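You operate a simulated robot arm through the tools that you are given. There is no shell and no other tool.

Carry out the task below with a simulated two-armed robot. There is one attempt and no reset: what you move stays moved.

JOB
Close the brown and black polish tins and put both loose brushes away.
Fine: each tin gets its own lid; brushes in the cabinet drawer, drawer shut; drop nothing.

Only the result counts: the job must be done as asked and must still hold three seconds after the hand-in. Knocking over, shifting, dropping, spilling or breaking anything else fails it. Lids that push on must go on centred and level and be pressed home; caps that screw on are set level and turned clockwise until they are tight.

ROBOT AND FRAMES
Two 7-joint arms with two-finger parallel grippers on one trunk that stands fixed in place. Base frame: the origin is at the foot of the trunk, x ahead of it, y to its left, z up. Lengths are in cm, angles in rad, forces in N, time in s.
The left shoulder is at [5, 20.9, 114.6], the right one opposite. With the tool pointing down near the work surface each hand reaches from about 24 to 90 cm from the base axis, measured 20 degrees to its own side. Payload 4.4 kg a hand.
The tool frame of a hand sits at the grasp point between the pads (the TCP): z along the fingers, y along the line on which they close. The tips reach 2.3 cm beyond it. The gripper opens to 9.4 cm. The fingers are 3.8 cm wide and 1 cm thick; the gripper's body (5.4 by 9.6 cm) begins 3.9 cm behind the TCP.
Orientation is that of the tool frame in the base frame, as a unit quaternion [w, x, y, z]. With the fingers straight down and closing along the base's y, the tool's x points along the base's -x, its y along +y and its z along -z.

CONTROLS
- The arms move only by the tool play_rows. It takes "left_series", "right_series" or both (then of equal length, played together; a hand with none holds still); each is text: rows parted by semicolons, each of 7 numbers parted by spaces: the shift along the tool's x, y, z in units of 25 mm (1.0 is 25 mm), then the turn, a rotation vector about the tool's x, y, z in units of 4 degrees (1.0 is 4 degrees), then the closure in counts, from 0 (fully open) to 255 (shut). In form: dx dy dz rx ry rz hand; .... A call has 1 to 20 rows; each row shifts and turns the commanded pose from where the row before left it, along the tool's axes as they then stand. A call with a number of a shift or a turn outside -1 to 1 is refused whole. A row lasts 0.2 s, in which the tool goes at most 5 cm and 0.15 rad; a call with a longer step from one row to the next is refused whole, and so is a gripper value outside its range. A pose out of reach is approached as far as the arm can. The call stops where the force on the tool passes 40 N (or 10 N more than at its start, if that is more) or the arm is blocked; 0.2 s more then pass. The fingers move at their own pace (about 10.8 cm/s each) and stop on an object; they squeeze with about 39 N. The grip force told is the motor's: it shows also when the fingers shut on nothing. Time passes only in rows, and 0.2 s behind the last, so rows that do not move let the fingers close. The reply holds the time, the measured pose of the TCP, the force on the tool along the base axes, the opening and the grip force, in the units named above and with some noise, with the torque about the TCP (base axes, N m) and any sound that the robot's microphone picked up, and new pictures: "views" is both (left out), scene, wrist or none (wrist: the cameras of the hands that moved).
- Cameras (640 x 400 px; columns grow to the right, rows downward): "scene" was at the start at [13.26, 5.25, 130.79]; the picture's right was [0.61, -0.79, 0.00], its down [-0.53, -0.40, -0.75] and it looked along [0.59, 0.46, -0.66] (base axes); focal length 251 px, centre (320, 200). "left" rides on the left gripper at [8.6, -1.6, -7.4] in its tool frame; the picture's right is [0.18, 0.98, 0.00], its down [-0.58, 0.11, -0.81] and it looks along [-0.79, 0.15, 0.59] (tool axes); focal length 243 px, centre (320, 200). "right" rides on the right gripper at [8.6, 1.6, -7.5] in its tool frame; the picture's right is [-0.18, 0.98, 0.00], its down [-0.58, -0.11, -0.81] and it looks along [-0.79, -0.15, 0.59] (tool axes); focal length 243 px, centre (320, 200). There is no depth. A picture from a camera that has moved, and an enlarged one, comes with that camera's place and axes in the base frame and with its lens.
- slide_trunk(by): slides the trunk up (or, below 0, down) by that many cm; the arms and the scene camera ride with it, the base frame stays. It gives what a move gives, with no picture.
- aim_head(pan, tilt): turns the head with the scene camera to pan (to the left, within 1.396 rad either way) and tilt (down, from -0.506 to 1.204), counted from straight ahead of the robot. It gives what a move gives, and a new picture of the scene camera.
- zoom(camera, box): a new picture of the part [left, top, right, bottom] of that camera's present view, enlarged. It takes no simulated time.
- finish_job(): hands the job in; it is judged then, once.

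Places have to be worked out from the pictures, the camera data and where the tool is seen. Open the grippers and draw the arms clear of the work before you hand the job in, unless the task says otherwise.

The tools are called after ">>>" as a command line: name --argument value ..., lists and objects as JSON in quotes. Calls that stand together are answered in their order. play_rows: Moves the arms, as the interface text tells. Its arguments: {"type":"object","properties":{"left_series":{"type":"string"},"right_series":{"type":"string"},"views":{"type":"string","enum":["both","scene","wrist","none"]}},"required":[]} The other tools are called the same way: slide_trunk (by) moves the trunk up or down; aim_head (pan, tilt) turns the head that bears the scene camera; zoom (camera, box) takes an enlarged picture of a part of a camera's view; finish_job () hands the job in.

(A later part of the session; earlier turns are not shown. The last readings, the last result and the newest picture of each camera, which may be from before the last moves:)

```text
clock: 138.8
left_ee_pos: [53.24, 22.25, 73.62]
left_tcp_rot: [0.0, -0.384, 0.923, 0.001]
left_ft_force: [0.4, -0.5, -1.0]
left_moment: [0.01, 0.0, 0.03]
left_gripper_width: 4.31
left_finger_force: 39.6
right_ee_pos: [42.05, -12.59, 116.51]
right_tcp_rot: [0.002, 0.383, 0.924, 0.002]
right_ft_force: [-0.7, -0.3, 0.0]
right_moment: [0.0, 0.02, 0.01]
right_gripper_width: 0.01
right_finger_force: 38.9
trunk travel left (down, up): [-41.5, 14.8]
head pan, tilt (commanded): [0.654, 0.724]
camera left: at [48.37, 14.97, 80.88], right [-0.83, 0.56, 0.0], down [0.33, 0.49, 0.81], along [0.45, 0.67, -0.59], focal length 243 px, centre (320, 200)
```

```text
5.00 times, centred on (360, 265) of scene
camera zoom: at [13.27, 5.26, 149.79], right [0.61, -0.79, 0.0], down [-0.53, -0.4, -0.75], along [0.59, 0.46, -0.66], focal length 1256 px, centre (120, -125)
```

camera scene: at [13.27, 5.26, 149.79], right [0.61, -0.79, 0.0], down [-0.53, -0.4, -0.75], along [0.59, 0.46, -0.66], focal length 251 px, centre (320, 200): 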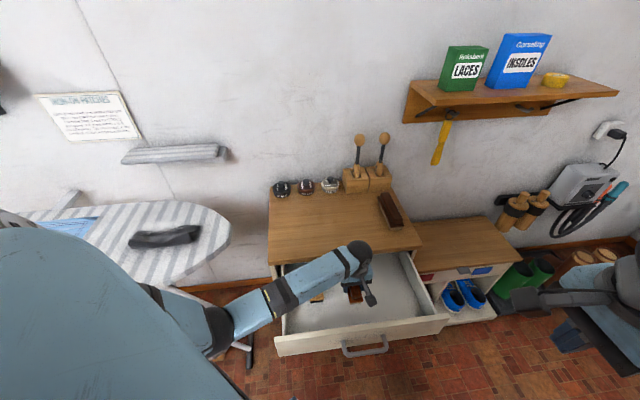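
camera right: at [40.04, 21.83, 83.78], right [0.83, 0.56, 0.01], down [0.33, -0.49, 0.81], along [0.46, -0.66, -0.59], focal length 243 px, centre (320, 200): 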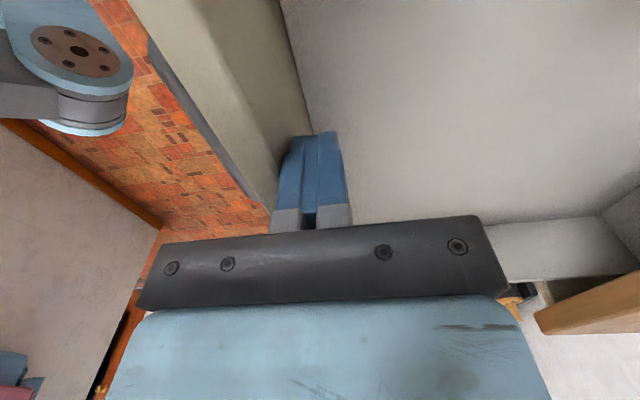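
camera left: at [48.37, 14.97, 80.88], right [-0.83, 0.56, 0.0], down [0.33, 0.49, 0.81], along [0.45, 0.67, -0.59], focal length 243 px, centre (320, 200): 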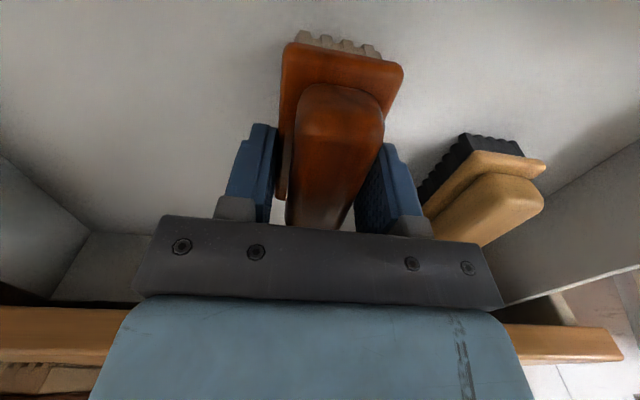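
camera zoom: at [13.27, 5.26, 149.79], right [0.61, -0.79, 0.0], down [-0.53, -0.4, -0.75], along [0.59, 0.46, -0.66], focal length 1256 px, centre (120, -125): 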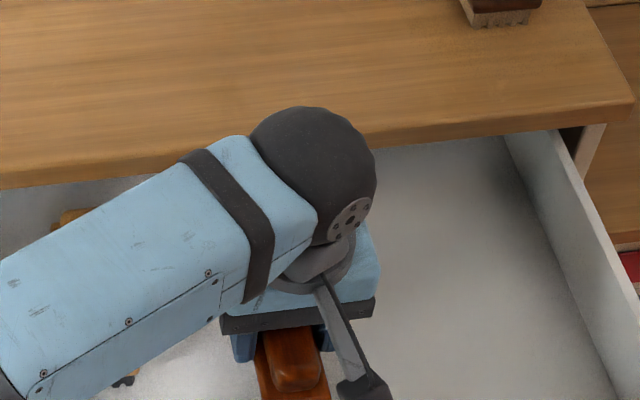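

Still above the floor (no force). I'll lower in small steps until the bristles touch.

>>> play_rows --left_series "0 0 0.08 0 0 0 255;0 0 0.08 0 0 0 255;0 0 0.08 0 0 0 255;0 0 0.08 0 0 0 255;0 0 0 0 0 0 255" --views "none"

```text
clock: 140.0
left_ee_pos: [53.31, 22.25, 72.66]
left_tcp_rot: [0.0, -0.384, 0.923, 0.001]
left_ft_force: [-0.3, -0.3, -1.2]
left_moment: [-0.02, -0.01, 0.01]
left_gripper_width: 4.31
left_finger_force: 39.0
right_ee_pos: [41.94, -12.63, 116.4]
right_tcp_rot: [0.001, 0.383, 0.924, 0.001]
right_ft_force: [0.4, -0.2, 0.2]
right_moment: [0.0, -0.02, 0.01]
right_gripper_width: 0.03
right_finger_force: 39.4
trunk travel left (down, up): [-41.5, 14.8]
head pan, tilt (commanded): [0.654, 0.724]
```

>>> play_rows --left_series "0 0 0.06 0 0 0 255;0 0 0.06 0 0 0 255;0 0 0.06 0 0 0 255;0 0 0 0 0 0 255" --views "none"

```text
clock: 141.0
left_ee_pos: [53.18, 22.28, 72.32]
left_tcp_rot: [0.0, -0.384, 0.923, 0.001]
left_ft_force: [-0.1, 0.6, -0.1]
left_moment: [0.02, 0.01, 0.01]
left_gripper_width: 4.31
left_finger_force: 39.6
right_ee_pos: [42.03, -12.61, 116.36]
right_tcp_rot: [0.001, 0.383, 0.924, 0.002]
right_ft_force: [-0.6, 0.2, 0.5]
right_moment: [0.01, 0.03, 0.0]
right_gripper_width: 0.01
right_finger_force: 39.1
trunk travel left (down, up): [-41.5, 14.8]
head pan, tilt (commanded): [0.654, 0.724]
```

Readings hint at first contact. I'll go two more small steps to confirm.

>>> play_rows --left_series "0 0 0.05 0 0 0 255;0 0 0.05 0 0 0 255;0 0 0 0 0 0 255" --views "wrist"

```text
clock: 141.8
left_ee_pos: [53.23, 22.34, 71.99]
left_tcp_rot: [-0.001, -0.384, 0.923, 0.001]
left_ft_force: [-0.2, -0.3, -1.4]
left_moment: [0.0, -0.02, 0.0]
left_gripper_width: 4.32
left_finger_force: 39.1
right_ee_pos: [42.06, -12.59, 116.49]
right_tcp_rot: [0.003, 0.384, 0.923, 0.003]
right_ft_force: [0.5, 0.5, 0.2]
right_moment: [0.02, 0.01, 0.02]
right_gripper_width: 0.01
right_finger_force: 38.9
trunk travel left (down, up): [-41.5, 14.8]
head pan, tilt (commanded): [0.654, 0.724]
camera left: at [48.3, 14.92, 79.35], right [-0.83, 0.56, 0.0], down [0.33, 0.49, 0.81], along [0.45, 0.67, -0.59], focal length 243 px, centre (320, 200)
```

left: 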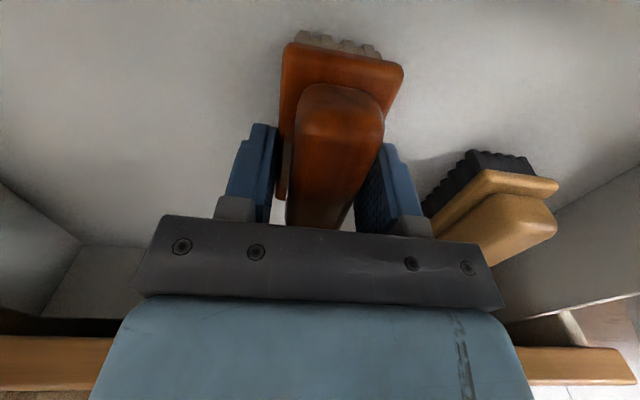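

>>> play_rows --left_series "0 0 0.06 0 0 0 255;0 0 0.06 0 0 0 255;0 0 0.06 0 0 0 255;0 0 0 0 0 0 255" --views "none"

```text
clock: 142.8
left_ee_pos: [53.21, 22.42, 71.7]
left_tcp_rot: [-0.001, -0.385, 0.923, 0.001]
left_ft_force: [1.0, 0.5, 4.1]
left_moment: [-0.16, 0.08, 0.0]
left_gripper_width: 4.31
left_finger_force: 38.9
right_ee_pos: [42.04, -12.67, 116.52]
right_tcp_rot: [0.002, 0.383, 0.924, 0.002]
right_ft_force: [0.8, 0.1, -0.2]
right_moment: [0.01, -0.04, -0.02]
right_gripper_width: 0.03
right_finger_force: 39.5
trunk travel left (down, up): [-41.5, 14.8]
head pan, tilt (commanded): [0.654, 0.724]
```

Contact on the drawer floor (about 5 N change). I'll open the fingers and lift straight up.

>>> play_rows --left_series "0 0 0 0 0 0 80;0 0 0 0 0 0 80;0 0 0 0 0 0 80;0 0 -0.1 0 0 0 80;0 0 -0.3 0 0 0 80;0 0 -0.6 0 0 0 80;0 0 -0.8 0 0 0 80;0 0 -0.9 0 0 0 80;0 0 -0.9 0 0 0 80;0 0 -0.9 0 0 0 80;0 0 -0.9 0 0 0 80;0 0 -0.9 0 0 0 80;0 0 -0.9 0 0 0 80;0 0 -0.9 0 0 0 80;0 0 -0.6 0 0 0 80;0 0 0 0 0 0 80" --views "both"

>>> zoom --camera "scene" --box '[260, 200, 460, 360]'

```text
clock: 146.4
left_ee_pos: [54.25, 26.54, 94.11]
left_tcp_rot: [0.026, -0.394, 0.918, 0.034]
left_ft_force: [-0.2, -0.4, 0.4]
left_moment: [-0.03, 0.01, -0.02]
left_gripper_width: 6.45
left_finger_force: 0.0
right_ee_pos: [41.92, -12.66, 116.6]
right_tcp_rot: [0.001, 0.383, 0.924, 0.003]
right_ft_force: [-0.2, -0.5, 1.1]
right_moment: [0.0, -0.06, 0.0]
right_gripper_width: 0.0
right_finger_force: 39.3
trunk travel left (down, up): [-41.5, 14.8]
head pan, tilt (commanded): [0.654, 0.724]
stopped in row 16 (left hand): the arm was blocked; the commanded pose is now the measured one
camera scene: at [13.28, 5.23, 149.78], right [0.61, -0.79, 0.0], down [-0.53, -0.4, -0.75], along [0.59, 0.46, -0.66], focal length 251 px, centre (320, 200)
camera left: at [49.35, 18.48, 100.72], right [-0.84, 0.54, 0.03], down [0.3, 0.43, 0.85], along [0.45, 0.72, -0.52], focal length 243 px, centre (320, 200)
```

scene: 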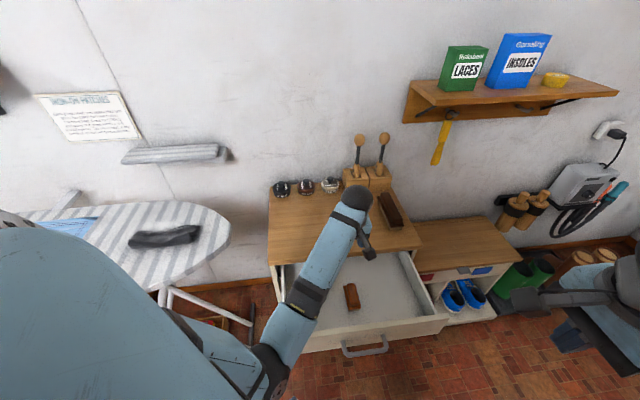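
left: 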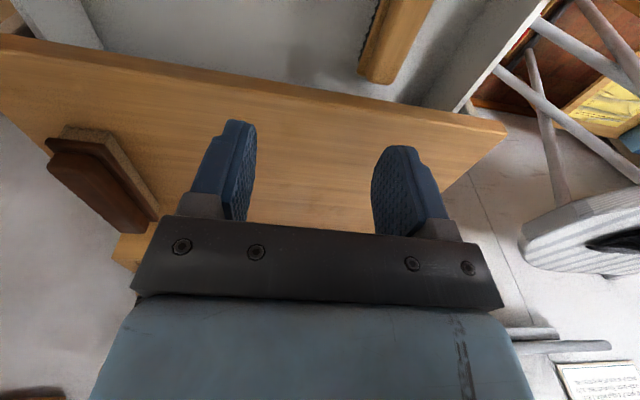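

```text
2.50 times, centred on (360, 280) of scene
camera zoom: at [13.28, 5.23, 149.78], right [0.61, -0.79, 0.0], down [-0.53, -0.4, -0.75], along [0.59, 0.46, -0.66], focal length 628 px, centre (220, 0)
```

zoom: 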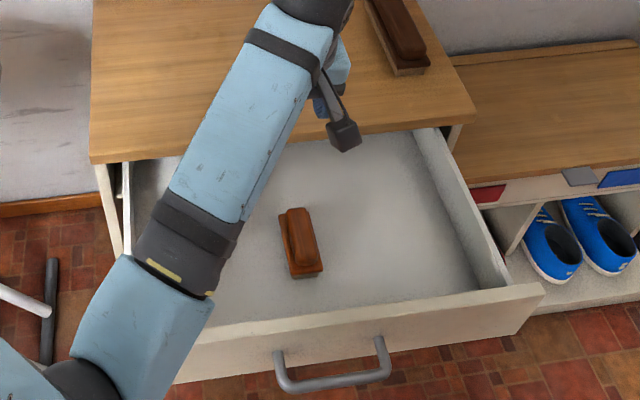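

The brush is placed and free, but the left arm folded and got blocked by something near the elbow, leaving the hand tilted. I'll extend outward gently to unfold the arm while levelling the tool.

>>> play_rows --left_series "-0.3 0 -0.1 0 0 0 80;-0.4 -0.1 -0.1 0.2 0.357 0.125 80;-0.5 -0.2 -0.1 0.2 0.357 0.125 80;-0.5 -0.3 -0.1 0.2 0.357 0.125 80;-0.5 -0.3 0 0 0 0 80;-0.5 -0.3 0 0 0 0 80;0 0 0 0 0 0 80" --views "both"

```text
clock: 148.0
left_ee_pos: [61.03, 29.09, 95.35]
left_tcp_rot: [-0.001, -0.381, 0.925, -0.002]
left_ft_force: [0.4, -0.2, -0.7]
left_moment: [-0.01, -0.04, -0.03]
left_gripper_width: 6.45
left_finger_force: 0.0
right_ee_pos: [41.95, -12.57, 116.59]
right_tcp_rot: [0.002, 0.384, 0.923, 0.001]
right_ft_force: [0.7, 0.9, -0.1]
right_moment: [0.04, 0.01, 0.02]
right_gripper_width: 0.0
right_finger_force: 38.9
trunk travel left (down, up): [-41.5, 14.8]
head pan, tilt (commanded): [0.654, 0.724]
camera scene: at [13.23, 5.24, 149.79], right [0.61, -0.79, 0.0], down [-0.53, -0.4, -0.75], along [0.59, 0.46, -0.66], focal length 251 px, centre (320, 200)
camera left: at [56.06, 21.74, 102.64], right [-0.82, 0.57, 0.0], down [0.34, 0.49, 0.8], along [0.46, 0.66, -0.59], focal length 243 px, centre (320, 200)
```

scene: 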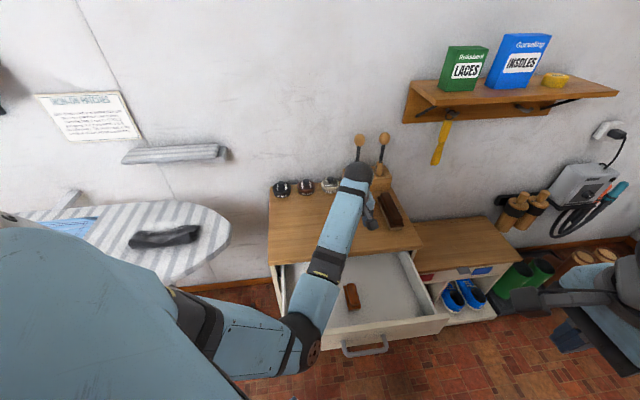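
left: 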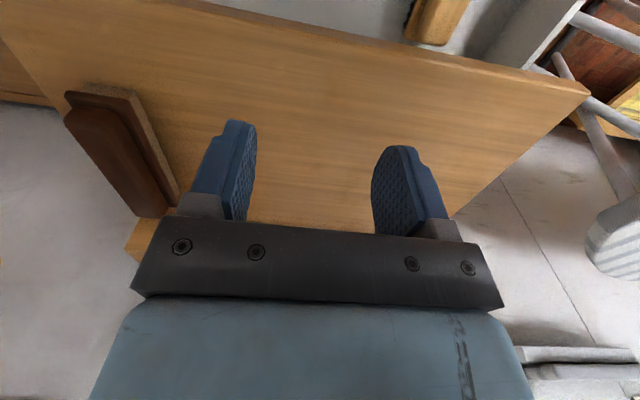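

The arm is free again with the tool level, and the elbow now hangs on the inside, away from the ironing board. I'll raise and extend toward the large brush so I can lower the trunk for reach.

>>> play_rows --left_series "-0.4 -0.3 -0.3 0 0 0 80;-0.5 -0.5 -0.5 0 0 0 80;-0.5 -0.6 -0.7 0 0 0 80;-0.5 -0.7 -0.8 0 0 0 80;-0.5 -0.7 -0.8 0 0 0 80;-0.5 -0.7 -0.8 0 0 0 80;-0.5 -0.7 -0.8 0 0 0 80;-0.5 -0.7 -0.8 0 0 0 80;-0.4 -0.7 -0.8 0 0 0 80;-0.2 -0.5 -0.7 0 0 0 80;0 -0.1 -0.2 0 0 0 80;0 0 0 0 0 0 80" --views "both"

```text
clock: 150.6
left_ee_pos: [80.0, 26.0, 113.21]
left_tcp_rot: [-0.002, -0.381, 0.924, 0.0]
left_ft_force: [0.1, 1.0, -0.1]
left_moment: [-0.02, 0.0, 0.01]
left_gripper_width: 6.43
left_finger_force: 0.0
right_ee_pos: [42.01, -12.66, 116.59]
right_tcp_rot: [0.002, 0.384, 0.924, 0.003]
right_ft_force: [1.1, 0.2, -0.2]
right_moment: [0.02, 0.02, 0.0]
right_gripper_width: 0.0
right_finger_force: 39.2
trunk travel left (down, up): [-41.5, 14.8]
head pan, tilt (commanded): [0.654, 0.724]
camera scene: at [13.26, 5.25, 149.79], right [0.61, -0.79, 0.0], down [-0.53, -0.4, -0.75], along [0.59, 0.46, -0.66], focal length 251 px, centre (320, 200)
camera left: at [75.02, 18.69, 120.56], right [-0.82, 0.57, 0.0], down [0.34, 0.49, 0.8], along [0.46, 0.66, -0.59], focal length 243 px, centre (320, 200)
```

scene: 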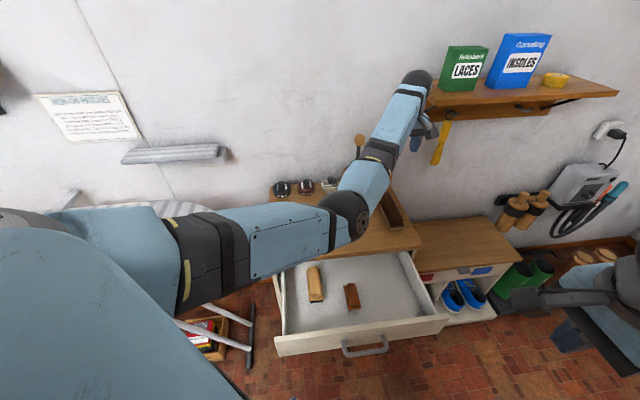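
left: 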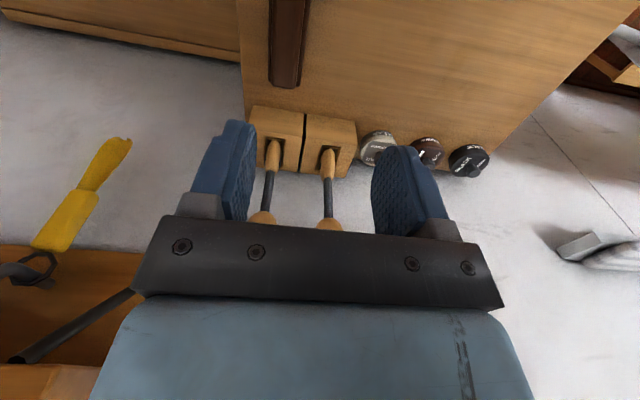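

The small brush rests neatly in the drawer beside the stored one. I'll slide the trunk down 17 cm, which brings the hand to about z≈96 near the large brush.

>>> slide_trunk --by -17

>>> zoom --camera "left" --box '[0, 0, 640, 400]'

>>> zoom --camera "scene" --box '[0, 0, 640, 400]'

```text
clock: 152.5
left_ee_pos: [79.97, 26.1, 96.26]
left_tcp_rot: [0.0, -0.38, 0.925, 0.0]
left_ft_force: [-0.3, 0.3, 0.1]
left_moment: [0.02, 0.0, 0.0]
left_gripper_width: 6.47
left_finger_force: 0.1
right_ee_pos: [41.99, -12.59, 99.6]
right_tcp_rot: [0.002, 0.383, 0.924, 0.001]
right_ft_force: [-0.7, -0.8, -0.1]
right_moment: [0.01, 0.01, 0.03]
right_gripper_width: 0.0
right_finger_force: 39.2
trunk travel left (down, up): [-24.5, 31.8]
head pan, tilt (commanded): [0.654, 0.724]
```

```text
1.00 times, centred on (320, 200) of left (not enlarged: the box is as wide or as high as the picture)
camera zoom: at [74.99, 18.69, 103.58], right [-0.82, 0.57, 0.0], down [0.34, 0.49, 0.8], along [0.46, 0.66, -0.59], focal length 243 px, centre (320, 200)
```

zoom: 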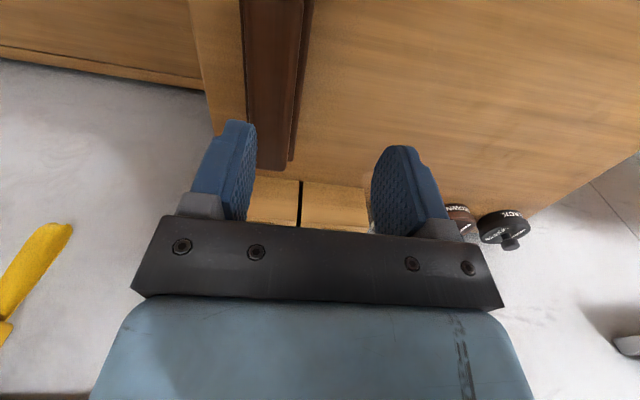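

```text
1.00 times, centred on (320, 200) of scene (not enlarged: the box is as wide or as high as the picture)
camera zoom: at [13.24, 5.26, 132.8], right [0.61, -0.79, 0.0], down [-0.53, -0.4, -0.75], along [0.59, 0.46, -0.66], focal length 251 px, centre (320, 200)
```

zoom: 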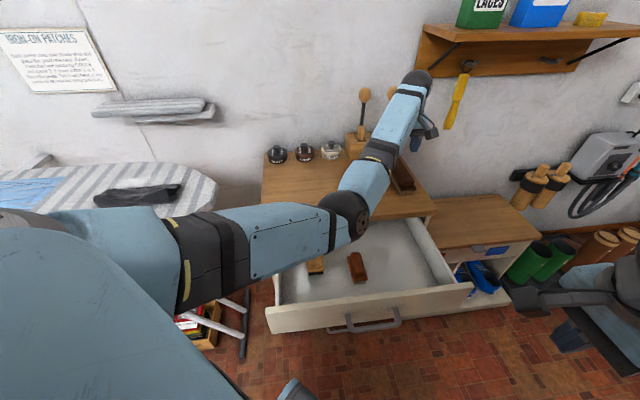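

>>> zoom --camera "left" --box '[190, 0, 390, 190]'

>>> zoom --camera "scene" --box '[370, 130, 450, 220]'

```text
2.11 times, centred on (290, 95) of left
camera zoom: at [74.99, 18.69, 103.58], right [-0.82, 0.57, 0.0], down [0.34, 0.49, 0.8], along [0.46, 0.66, -0.59], focal length 511 px, centre (383, 421)
```

zoom: 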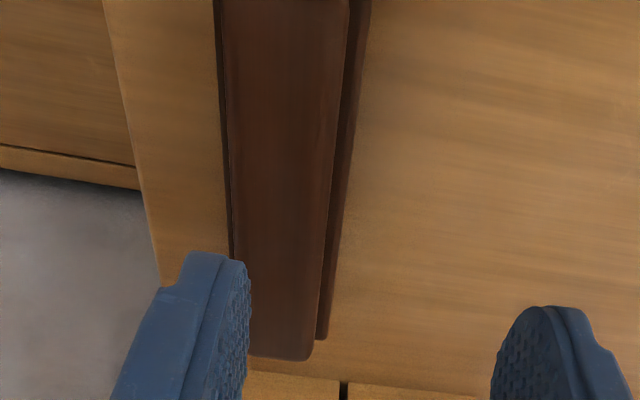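

```text
4.44 times, centred on (410, 175) of scene
camera zoom: at [13.24, 5.26, 132.8], right [0.61, -0.79, 0.0], down [-0.53, -0.4, -0.75], along [0.59, 0.46, -0.66], focal length 1116 px, centre (-80, 311)
```

zoom: 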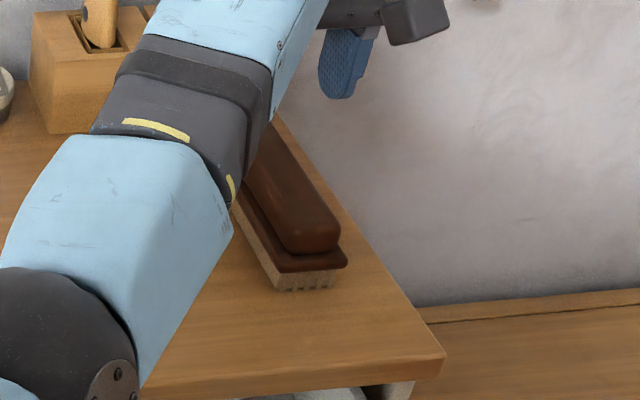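

The large brush is centred at u≈79.3, v≈41.7, just at the edge of reach. I'll lower the trunk 6 cm more, then move over it with the fingers opened wider.

>>> slide_trunk --by -6

>>> play_rows --left_series "-0.2 -0.2 -0.1 0 0 0.08 40;-0.4 -0.3 0 0 0 0 40;-0.4 -0.3 0 0 0 0 40;-0.4 -0.3 0 0 0 0 40;-0.3 -0.2 0 0 0 0 40;-0.08 -0.1 0 0 0 0 40;0 0 0 0 0 0 40;0 0 0 0 0 0 40" --views "both"

>>> zoom --camera "left" --box '[180, 0, 460, 200]'

```text
clock: 153.5
left_ee_pos: [79.95, 26.05, 90.32]
left_tcp_rot: [-0.001, -0.381, 0.925, 0.0]
left_ft_force: [-0.1, 0.3, 1.1]
left_moment: [0.02, 0.02, -0.01]
left_gripper_width: 6.48
left_finger_force: 0.1
right_ee_pos: [41.91, -12.54, 93.52]
right_tcp_rot: [0.002, 0.383, 0.924, 0.002]
right_ft_force: [-0.7, -0.2, 0.2]
right_moment: [0.0, -0.01, 0.0]
right_gripper_width: 0.01
right_finger_force: 38.5
trunk travel left (down, up): [-18.5, 37.8]
head pan, tilt (commanded): [0.654, 0.724]
```

```text
clock: 155.3
left_ee_pos: [85.54, 26.61, 90.4]
left_tcp_rot: [-0.001, -0.378, 0.926, 0.0]
left_ft_force: [-0.2, 0.6, -0.5]
left_moment: [0.02, 0.01, 0.03]
left_gripper_width: 7.93
left_finger_force: 0.2
right_ee_pos: [42.03, -12.51, 93.5]
right_tcp_rot: [0.002, 0.384, 0.923, 0.002]
right_ft_force: [0.2, -0.3, -1.0]
right_moment: [-0.01, -0.01, 0.01]
right_gripper_width: 0.0
right_finger_force: 39.2
trunk travel left (down, up): [-18.5, 37.8]
head pan, tilt (commanded): [0.654, 0.724]
camera scene: at [13.26, 5.25, 126.79], right [0.61, -0.79, 0.0], down [-0.53, -0.4, -0.75], along [0.59, 0.46, -0.66], focal length 251 px, centre (320, 200)
camera left: at [80.54, 19.32, 97.78], right [-0.82, 0.57, 0.0], down [0.34, 0.49, 0.8], along [0.46, 0.66, -0.59], focal length 243 px, centre (320, 200)
```

scene: 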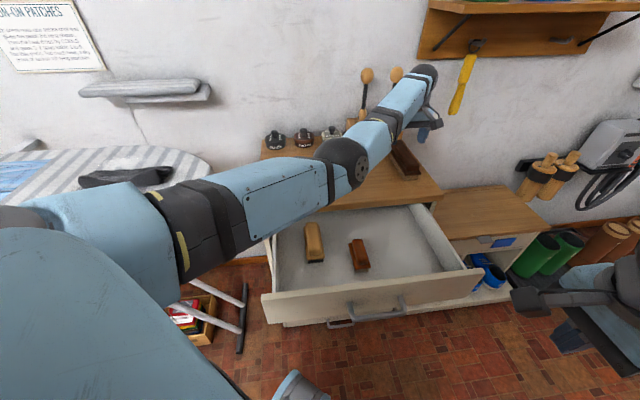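
left: 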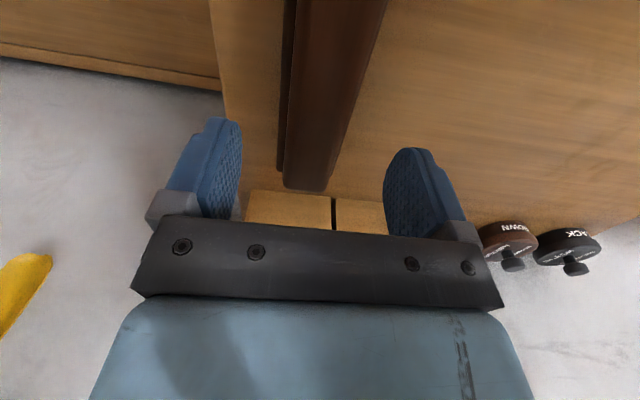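

```text
2.00 times, centred on (320, 100) of left
camera zoom: at [80.54, 19.32, 97.78], right [-0.82, 0.57, 0.0], down [0.34, 0.49, 0.8], along [0.46, 0.66, -0.59], focal length 485 px, centre (320, 400)
```

zoom: 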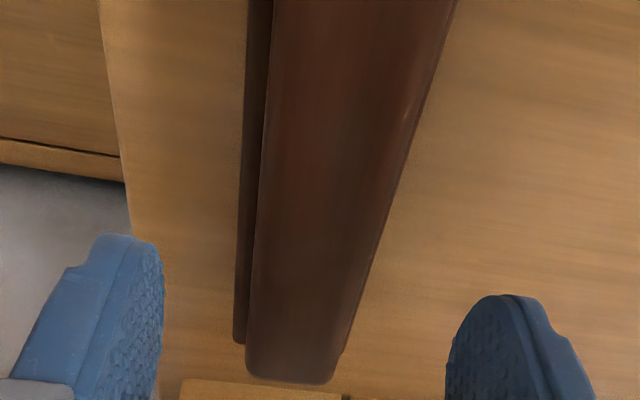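

The hand is aligned over the large brush within a millimetre. I'll correct its yaw by about 1° and descend to grip the base plate at z≈83.9.

>>> play_rows --left_series "0 0 0.2 0 0 -0.12 40;0 0 0.4 0 0 -0.12 40;0 0 0.5 0 0 0 40;0 0 0.5 0 0 0 40;0 0 0.4 0 0 0 40;0 0 0.3 0 0 0 40;0 0 0.2 0 0 0 40;0 0 0.07 0 0 0 40;0 0 0 0 0 0 40;0 0 0 0 0 0 40" --views "wrist"

>>> zoom --camera "scene" --box '[360, 90, 460, 200]'

```text
clock: 157.5
left_ee_pos: [85.51, 26.57, 84.06]
left_tcp_rot: [-0.002, -0.386, 0.922, 0.0]
left_ft_force: [0.3, 0.6, 0.2]
left_moment: [-0.02, -0.04, 0.0]
left_gripper_width: 7.92
left_finger_force: 0.0
right_ee_pos: [41.88, -12.64, 93.59]
right_tcp_rot: [0.002, 0.384, 0.923, 0.002]
right_ft_force: [-0.6, 0.7, 0.0]
right_moment: [0.0, 0.0, 0.0]
right_gripper_width: 0.0
right_finger_force: 38.7
trunk travel left (down, up): [-18.5, 37.8]
head pan, tilt (commanded): [0.654, 0.724]
camera left: at [80.69, 19.22, 91.43], right [-0.83, 0.56, 0.0], down [0.33, 0.49, 0.8], along [0.45, 0.67, -0.59], focal length 243 px, centre (320, 200)
```

left: 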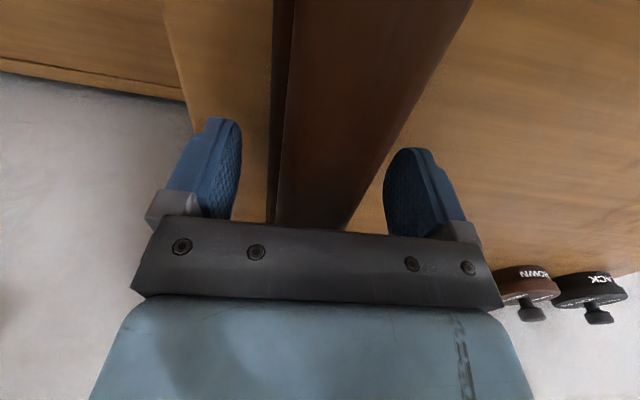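

```text
3.64 times, centred on (410, 145) of scene
camera zoom: at [13.26, 5.25, 126.79], right [0.61, -0.79, 0.0], down [-0.53, -0.4, -0.75], along [0.59, 0.46, -0.66], focal length 913 px, centre (-7, 400)
```

zoom: 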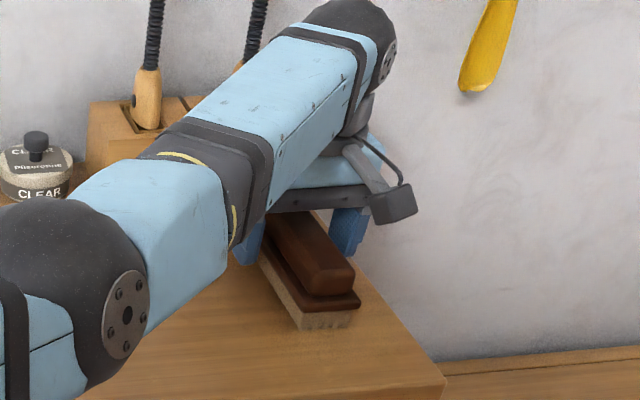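

The brush sits between the pads. I'll close the gripper.

>>> play_rows --left_series "0 0 0.05 0 0 0 40;0 0 0 0 0 0 255;0 0 0 0 0 0 255;0 0 0 0 0 0 255;0 0 0 0 0 0 255;0 0 0 0 0 0 255;0 0 0 0 0 0 255" --views "wrist"

```text
clock: 159.1
left_ee_pos: [85.58, 26.62, 83.98]
left_tcp_rot: [-0.001, -0.385, 0.923, -0.001]
left_ft_force: [0.5, 0.3, 0.2]
left_moment: [0.04, -0.02, -0.02]
left_gripper_width: 5.08
left_finger_force: 39.1
right_ee_pos: [42.02, -12.58, 93.35]
right_tcp_rot: [0.001, 0.384, 0.923, 0.003]
right_ft_force: [-0.5, 0.5, -0.3]
right_moment: [0.0, 0.01, 0.0]
right_gripper_width: 0.0
right_finger_force: 39.2
trunk travel left (down, up): [-18.5, 37.8]
head pan, tilt (commanded): [0.654, 0.724]
camera left: at [80.73, 19.2, 91.33], right [-0.83, 0.56, 0.0], down [0.33, 0.49, 0.8], along [0.45, 0.67, -0.59], focal length 243 px, centre (320, 200)
```

left: 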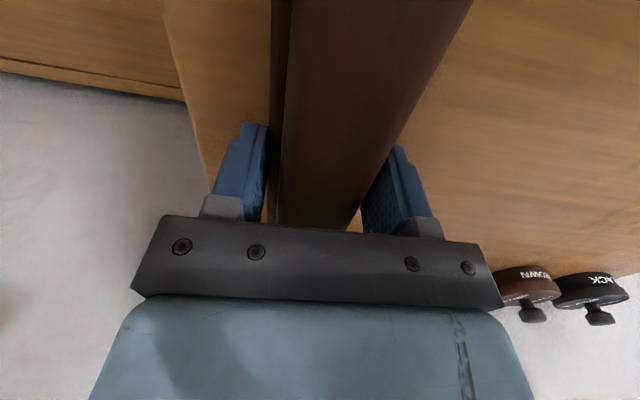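

Gripped at 5.08 cm on the base plate. I'll lift it slowly and check.

>>> play_rows --left_series "0 0 -0.15 0 0 0 255;0 0 -0.3 0 0 0 255;0 0 -0.5 0 0 0 255;0 0 -0.6 0 0 0 255;0.1 0 -0.7 0 0 0 255;0.2 0 -0.7 0 0 0 255;0.3 0 -0.6 0 0 0 255;0.3 0 -0.4 0 0 0 255;0.2 0 -0.1 0 0 0 255;0 0 0 0 0 0 255" --views "both"

```text
clock: 161.3
left_ee_pos: [83.74, 24.65, 94.06]
left_tcp_rot: [-0.001, -0.386, 0.923, 0.0]
left_ft_force: [-1.3, 0.9, -2.2]
left_moment: [0.0, 0.03, -0.01]
left_gripper_width: 5.12
left_finger_force: 39.5
right_ee_pos: [42.11, -12.62, 93.55]
right_tcp_rot: [0.002, 0.384, 0.923, 0.001]
right_ft_force: [-0.1, -0.2, 0.3]
right_moment: [0.01, 0.0, 0.03]
right_gripper_width: 0.0
right_finger_force: 39.2
trunk travel left (down, up): [-18.5, 37.8]
head pan, tilt (commanded): [0.654, 0.724]
camera scene: at [13.27, 5.26, 126.79], right [0.61, -0.79, 0.0], down [-0.53, -0.4, -0.75], along [0.59, 0.46, -0.66], focal length 251 px, centre (320, 200)
camera left: at [78.83, 17.27, 101.37], right [-0.83, 0.56, 0.0], down [0.33, 0.49, 0.8], along [0.45, 0.67, -0.59], focal length 243 px, centre (320, 200)
```

scene: 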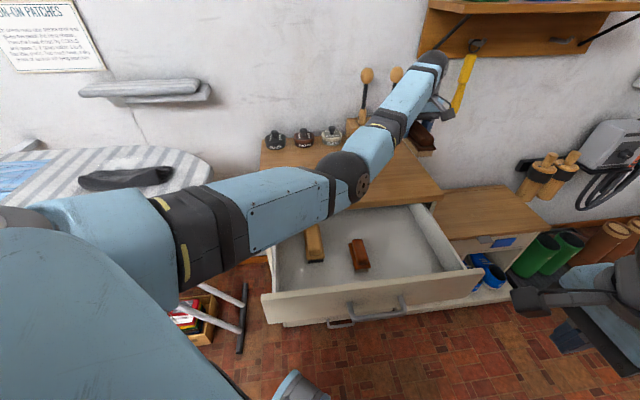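
left: 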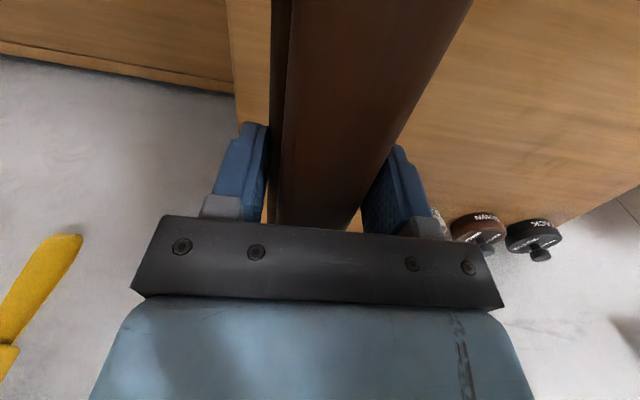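

The brush is held and balanced. I'll draw it back a little toward the drawer (and shift the right arm farther aside), then raise the trunk so the left arm doesn't fold up.

>>> play_rows --left_series "0.2 0.1 -0.1 0 0 0 255;0.4 0.3 -0.2 0 0 0 255;0.6 0.4 -0.4 0 0 0 255;0.6 0.45 -0.4 0 0 0 255;0.6 0.45 -0.4 0 0 0 255;0.6 0.45 -0.4 0 0 0 255;0.5 0.4 -0.3 0 0 0 255;0.3 0.2 -0.2 0 0 0 255;0 0 0 0 0 0 255" --right_series "-0.2 -0.2 0 0 0 0 255;-0.35 -0.35 0 0 0 0 255;-0.4 -0.4 0 0 0 0 255;-0.4 -0.4 0 0 0 0 255;-0.4 -0.4 0 0 0 0 255;-0.4 -0.4 0 0 0 0 255;-0.35 -0.35 0 0 0 0 255;-0.2 -0.2 0 0 0 0 255;0 0 0 0 0 0 255" --views "scene"

>>> slide_trunk --by 36

```text
clock: 163.3
left_ee_pos: [77.14, 24.28, 98.07]
left_tcp_rot: [-0.002, -0.386, 0.923, -0.001]
left_ft_force: [-0.5, -0.3, -1.3]
left_moment: [0.02, -0.01, 0.03]
left_gripper_width: 5.11
left_finger_force: 39.2
left hand out of reach, approached as far as the arm can: row 5, 6, 7, 8
right_ee_pos: [41.95, -22.26, 93.37]
right_tcp_rot: [0.001, 0.384, 0.924, 0.002]
right_ft_force: [0.4, 0.3, -0.3]
right_moment: [-0.03, 0.03, -0.01]
right_gripper_width: 0.0
right_finger_force: 39.2
trunk travel left (down, up): [-18.5, 37.8]
head pan, tilt (commanded): [0.654, 0.724]
camera scene: at [13.27, 5.26, 126.78], right [0.61, -0.79, 0.0], down [-0.53, -0.4, -0.75], along [0.59, 0.46, -0.66], focal length 251 px, centre (320, 200)
```

scene: 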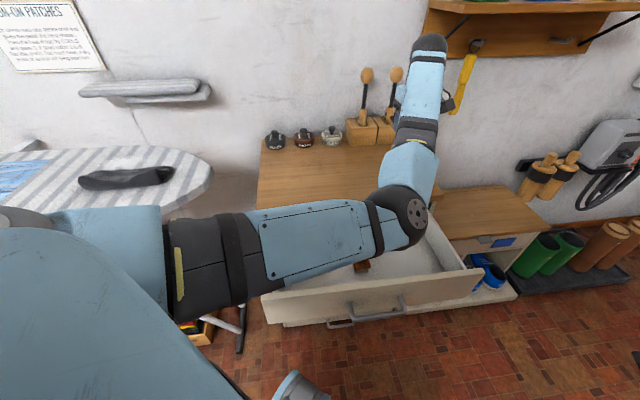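

```text
clock: 166.8
left_ee_pos: [77.16, 24.15, 134.18]
left_tcp_rot: [-0.001, -0.386, 0.923, -0.001]
left_ft_force: [-0.3, -0.3, -1.1]
left_moment: [-0.05, 0.03, 0.01]
left_gripper_width: 5.09
left_finger_force: 38.9
right_ee_pos: [42.01, -22.27, 129.5]
right_tcp_rot: [0.001, 0.384, 0.923, 0.002]
right_ft_force: [0.3, 0.5, -0.4]
right_moment: [0.01, 0.0, -0.01]
right_gripper_width: 0.0
right_finger_force: 38.6
trunk travel left (down, up): [-54.5, 1.8]
head pan, tilt (commanded): [0.654, 0.724]
```

The left arm hit a joint limit on the last rows, with the elbow swung inward. I'll look at the posture now that the trunk is up before going on.

>>> aim_head --pan 0.654 --tilt 0.95

>>> zoom --camera "left" --box '[0, 0, 640, 400]'

```text
clock: 167.6
left_ee_pos: [77.2, 24.29, 134.11]
left_tcp_rot: [0.0, -0.386, 0.922, 0.0]
left_ft_force: [0.2, -1.0, -2.0]
left_moment: [-0.03, 0.02, -0.01]
left_gripper_width: 5.11
left_finger_force: 39.3
right_ee_pos: [42.01, -22.24, 129.46]
right_tcp_rot: [0.001, 0.383, 0.924, 0.002]
right_ft_force: [-0.3, 0.0, -0.7]
right_moment: [0.0, 0.0, 0.0]
right_gripper_width: 0.01
right_finger_force: 39.3
trunk travel left (down, up): [-54.5, 1.8]
head pan, tilt (commanded): [0.654, 0.949]
camera scene: at [12.39, 4.58, 161.02], right [0.61, -0.79, 0.0], down [-0.64, -0.49, -0.58], along [0.46, 0.35, -0.81], focal length 251 px, centre (320, 200)
```

scene: 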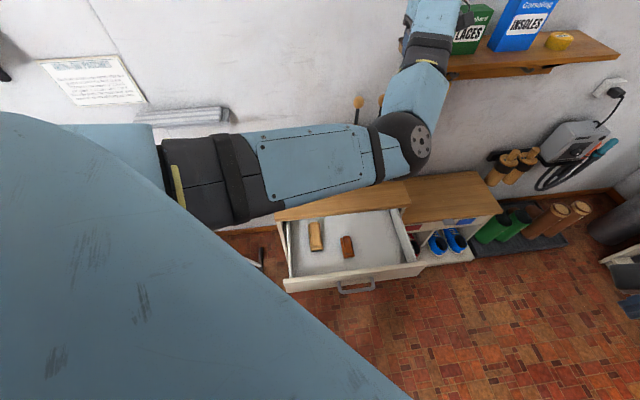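

```text
1.00 times, centred on (320, 200) of left (not enlarged: the box is as wide or as high as the picture)
camera zoom: at [72.3, 16.88, 141.51], right [-0.83, 0.56, 0.0], down [0.33, 0.49, 0.8], along [0.45, 0.67, -0.59], focal length 243 px, centre (320, 200)
```

zoom: 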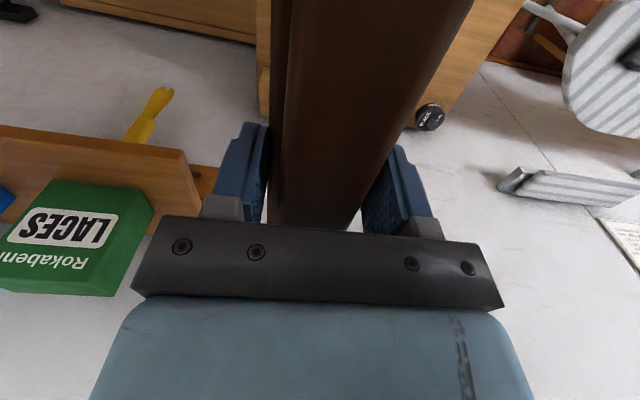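

The elbow sits to the right of the hand line. I'll lower the hand in place (well above the cabinet top), which straightens the arm, before moving in over the drawer.

>>> play_rows --left_series "0 0 0.3 0 0 0 255;0 0 0.6 0 0 0 255;0 0 0.8 0 0 0 255;0 0 0.9 0 0 0 255;0 0 0.9 0 0 0 255;0 0 0.9 0 0 0 255;0 0 0.9 0 0 0 255;0 0 0.9 0 0 0 255;0 0 0.9 0 0 0 255;0 0 0.9 0 0 0 255;0 0 0.9 0 0 0 255;0 0 0.9 0 0 0 255;0 0 0.9 0 0 0 255;0 0 0.8 0 0 0 255;0 0 0.6 0 0 0 255;0 0 0.4 0 0 0 255;0 0 0 0 0 0 255" --views "both"

```text
clock: 171.2
left_ee_pos: [77.07, 24.21, 102.76]
left_tcp_rot: [0.0, -0.385, 0.923, 0.0]
left_ft_force: [0.7, 0.1, -1.6]
left_moment: [0.0, 0.02, 0.0]
left_gripper_width: 5.13
left_finger_force: 38.9
right_ee_pos: [41.94, -22.17, 129.3]
right_tcp_rot: [0.001, 0.383, 0.924, 0.002]
right_ft_force: [-0.4, -0.6, -0.4]
right_moment: [-0.04, -0.01, 0.04]
right_gripper_width: 0.01
right_finger_force: 39.2
trunk travel left (down, up): [-54.5, 1.8]
head pan, tilt (commanded): [0.654, 0.949]
camera scene: at [12.38, 4.57, 161.01], right [0.61, -0.79, 0.0], down [-0.65, -0.5, -0.58], along [0.46, 0.35, -0.81], focal length 251 px, centre (320, 200)
camera left: at [72.12, 16.85, 110.21], right [-0.83, 0.56, 0.0], down [0.33, 0.49, 0.8], along [0.45, 0.67, -0.59], focal length 243 px, centre (320, 200)
```

scene: 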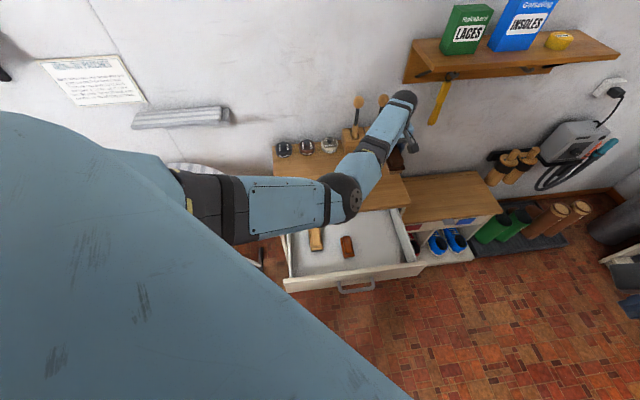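
left: 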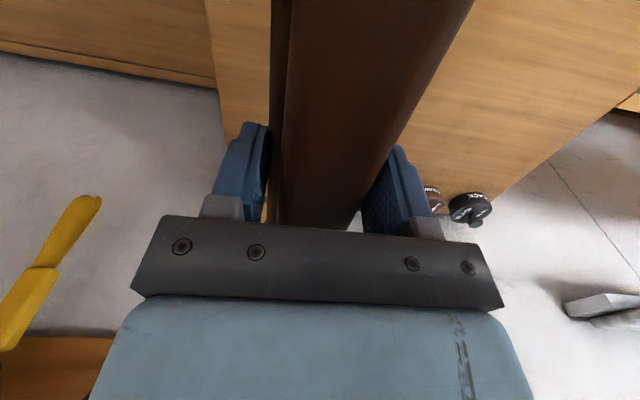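

Good. Now I'll move in over the drawer in moderate steps, watching for limit messages.

>>> play_rows --left_series "0.3 0.05 0.1 0 0 0 255;0.5 0.1 0.1 0 0 0 255;0.6 0.1 0.1 0 0 0 255;0.6 0.1 0.1 0 0 0 255;0.6 0.1 0.1 0 0 0 255;0.5 0.1 0.1 0 0 0 255;0.3 0.05 0 0 0 0 255;0 0 0 0 0 0 255" --views "scene"

```text
clock: 173.0
left_ee_pos: [71.04, 21.0, 102.58]
left_tcp_rot: [0.011, -0.393, 0.919, 0.003]
left_ft_force: [-0.2, -0.3, -1.0]
left_moment: [-0.02, -0.02, -0.01]
left_gripper_width: 5.1
left_finger_force: 39.3
right_ee_pos: [42.07, -22.16, 129.4]
right_tcp_rot: [0.001, 0.383, 0.924, 0.003]
right_ft_force: [-0.3, 0.8, -0.6]
right_moment: [-0.01, -0.04, -0.02]
right_gripper_width: 0.0
right_finger_force: 39.1
trunk travel left (down, up): [-54.5, 1.8]
head pan, tilt (commanded): [0.654, 0.949]
camera scene: at [12.39, 4.55, 161.01], right [0.61, -0.79, 0.0], down [-0.65, -0.49, -0.58], along [0.46, 0.35, -0.81], focal length 251 px, centre (320, 200)
```

scene: 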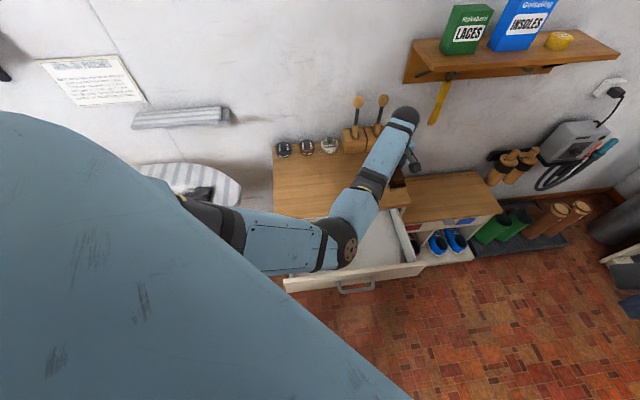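

The hand is lagging its command slightly with a small tilt. I'll hold still for a few rows to see whether it settles.

>>> play_rows --left_series "0 0 0 0 0 0 255;0 0 0 0 0 0 255;0 0 0 0 0 0 255;0 0 0 0 0 0 255" --views "scene"

```text
clock: 174.0
left_ee_pos: [70.76, 20.96, 102.15]
left_tcp_rot: [0.01, -0.393, 0.92, 0.005]
left_ft_force: [0.5, -0.1, -0.8]
left_moment: [-0.02, -0.03, -0.01]
left_gripper_width: 5.13
left_finger_force: 39.1
right_ee_pos: [42.02, -22.22, 129.43]
right_tcp_rot: [0.001, 0.384, 0.923, 0.001]
right_ft_force: [-0.7, -0.7, 0.6]
right_moment: [-0.02, 0.0, 0.04]
right_gripper_width: 0.0
right_finger_force: 39.1
trunk travel left (down, up): [-54.5, 1.8]
head pan, tilt (commanded): [0.654, 0.949]
camera scene: at [12.38, 4.57, 161.01], right [0.61, -0.79, 0.0], down [-0.65, -0.5, -0.58], along [0.46, 0.35, -0.81], focal length 251 px, centre (320, 200)
```

scene: 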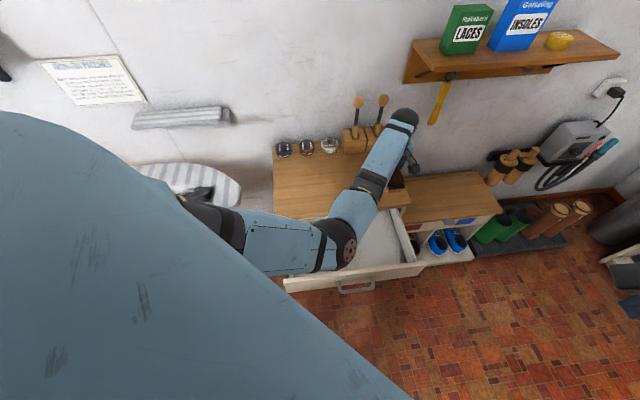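

The fold limit seems tied to how bent the arm is. I'll lower the hand to z≈89 (brush still 5 cm above the cabinet top), which straightens the arm, and see whether it tracks.

>>> play_rows --left_series "0 0 0.4 0 0 0 255;0 0 0.6 0 0 0 255;0 0 0.7 0 0 0 255;0 0 0.8 0 0 0 255;0 0 0.8 0 0 0 255;0 0 0.7 0 0 0 255;0 0 0.5 0 0 0 255;0 0 0.3 0 0 0 255;0 0 0 0 0 0 255;0 0 0 0 0 0 255" --views "both"

```text
clock: 176.2
left_ee_pos: [70.11, 19.07, 89.36]
left_tcp_rot: [-0.001, -0.386, 0.923, -0.001]
left_ft_force: [-0.6, 0.4, -1.5]
left_moment: [0.0, -0.03, -0.01]
left_gripper_width: 5.11
left_finger_force: 38.6
right_ee_pos: [41.9, -22.19, 129.41]
right_tcp_rot: [0.003, 0.383, 0.924, 0.002]
right_ft_force: [0.5, -0.1, -0.2]
right_moment: [0.0, -0.01, 0.01]
right_gripper_width: 0.0
right_finger_force: 39.1
trunk travel left (down, up): [-54.5, 1.8]
head pan, tilt (commanded): [0.654, 0.949]
camera scene: at [12.39, 4.58, 161.01], right [0.61, -0.79, 0.0], down [-0.65, -0.5, -0.58], along [0.46, 0.35, -0.81], focal length 251 px, centre (320, 200)
camera left: at [65.17, 11.7, 96.69], right [-0.83, 0.56, 0.0], down [0.33, 0.49, 0.8], along [0.45, 0.67, -0.59], focal length 243 px, centre (320, 200)
```

scene: 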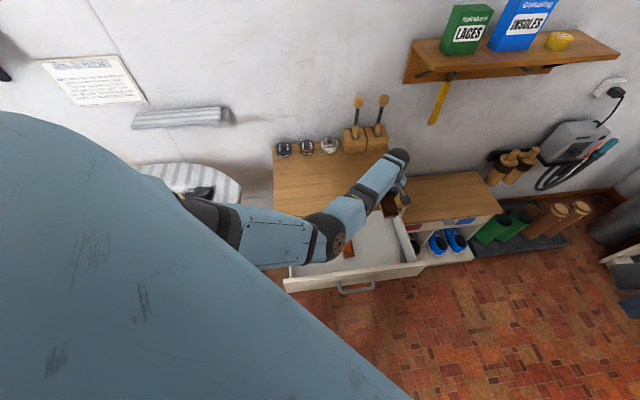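
left: 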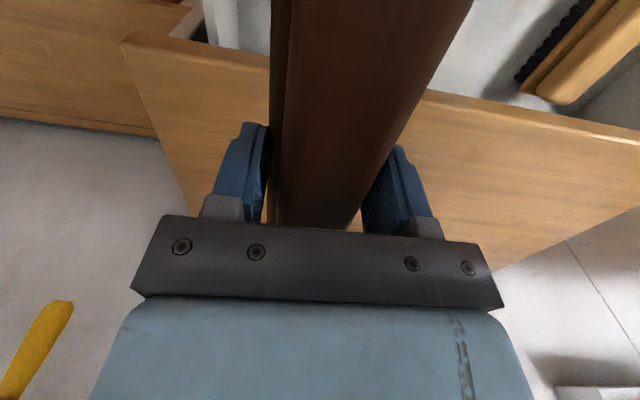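

Tracking is exact again. I'll move in toward u≈53 at this height in small steps.

>>> play_rows --left_series "0.2 0.05 0 0 0 0 255;0.4 0.08 0 0 0 0 255;0.5 0.1 0.05 0 0 0 255;0.5 0.1 0.05 0 0 0 255;0.4 0.1 0.05 0 0 0 255;0 0 0 0 0 0 255;0 0 0 0 0 0 255" --views "wrist"

```text
clock: 178.0
left_ee_pos: [67.82, 19.11, 90.76]
left_tcp_rot: [0.018, -0.395, 0.918, 0.006]
left_ft_force: [-0.4, 0.5, -2.0]
left_moment: [-0.03, 0.0, -0.01]
left_gripper_width: 5.09
left_finger_force: 39.4
right_ee_pos: [42.02, -22.29, 129.48]
right_tcp_rot: [0.002, 0.383, 0.924, 0.002]
right_ft_force: [-0.6, -0.3, 0.3]
right_moment: [-0.03, 0.01, -0.02]
right_gripper_width: 0.0
right_finger_force: 39.3
trunk travel left (down, up): [-54.5, 1.8]
head pan, tilt (commanded): [0.654, 0.949]
stopped in row 7 (left hand): the arm was blocked; the commanded pose is now the measured one
camera left: at [62.82, 11.49, 97.66], right [-0.84, 0.54, -0.01], down [0.3, 0.48, 0.83], along [0.45, 0.69, -0.56], focal length 243 px, centre (320, 200)
```

left: 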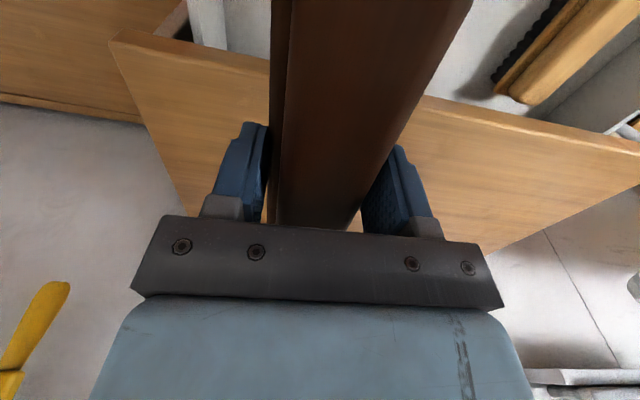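

The arm is physically blocked when its inward elbow nears the torso, so the left arm can't bring the long brush into the drawer. I'll have the left hand set it back on the cabinet top turned crosswise, within the right hand's reach, and let the right hand do the last step. First I back out and level the tool.

>>> play_rows --left_series "-0.3 0 -0.1 0 0 0 255;-0.4 -0.05 -0.1 -0.015 0.18 0.09 255;-0.5 -0.05 -0.1 -0.015 0.18 0.09 255;-0.5 -0.05 -0.1 -0.015 0.18 0.09 255;-0.5 -0.05 0 0 0 0 255;-0.5 -0.05 0 0 0 0 255;-0.4 0 0 0 0 0 255;-0.3 0 0 0 0 0 255;0 0 0 0 0 0 255;0 0 0 0 0 0 255" --views "both"

```text
clock: 180.2
left_ee_pos: [73.81, 24.62, 91.74]
left_tcp_rot: [-0.002, -0.386, 0.923, -0.001]
left_ft_force: [-0.2, 0.1, -1.7]
left_moment: [0.0, 0.06, 0.02]
left_gripper_width: 5.1
left_finger_force: 39.3
right_ee_pos: [41.99, -22.18, 129.51]
right_tcp_rot: [0.001, 0.384, 0.923, 0.003]
right_ft_force: [0.2, 0.4, 0.6]
right_moment: [0.02, 0.0, -0.03]
right_gripper_width: 0.01
right_finger_force: 39.4
trunk travel left (down, up): [-54.5, 1.8]
head pan, tilt (commanded): [0.654, 0.949]
camera scene: at [12.39, 4.59, 161.01], right [0.61, -0.79, 0.0], down [-0.65, -0.5, -0.58], along [0.46, 0.35, -0.81], focal length 251 px, centre (320, 200)
camera left: at [69.0, 17.12, 99.07], right [-0.83, 0.56, 0.0], down [0.33, 0.49, 0.8], along [0.45, 0.67, -0.59], focal length 243 px, centre (320, 200)
```

scene: 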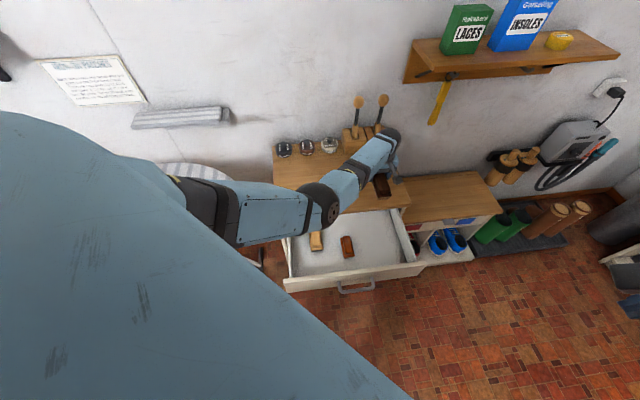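
left: 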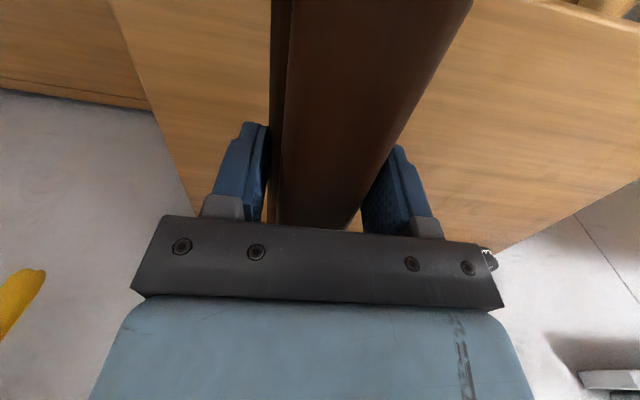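

Level and free again. Now I'll turn the hand 90° (brush crosswise) in place.

>>> play_rows --left_series "0 0 0 0 0 0.5 255;0 0 0 0 0 1 255;0 0 0 0 0 1 255;0 0 0 0 0 1 255;0 0 0 0 0 1 255;0 0 0 0 0 1 255;0 0 0 0 0 1 255;0 0 0 0 0 1 255;0 0 0 0 0 1 255;0 0 0 0 0 1 255;0 0 0 0 0 1 255;0 0 0 0 0 0.5 255;0 0 0 0 0 0 255" --views "scene"

```text
clock: 183.0
left_ee_pos: [74.0, 24.43, 91.75]
left_tcp_rot: [-0.001, -0.012, 1.0, -0.001]
left_ft_force: [-0.3, 0.3, -1.5]
left_moment: [-0.01, 0.0, 0.01]
left_gripper_width: 5.11
left_finger_force: 39.1
right_ee_pos: [41.99, -22.34, 129.45]
right_tcp_rot: [0.001, 0.383, 0.924, 0.003]
right_ft_force: [0.1, 0.3, -0.1]
right_moment: [0.01, 0.03, 0.02]
right_gripper_width: 0.01
right_finger_force: 38.7
trunk travel left (down, up): [-54.5, 1.8]
head pan, tilt (commanded): [0.654, 0.949]
camera scene: at [12.39, 4.57, 161.01], right [0.61, -0.79, 0.0], down [-0.65, -0.5, -0.58], along [0.46, 0.35, -0.81], focal length 251 px, centre (320, 200)
```

scene: 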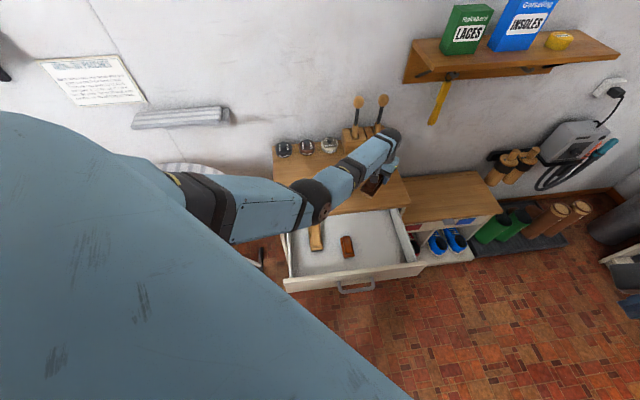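

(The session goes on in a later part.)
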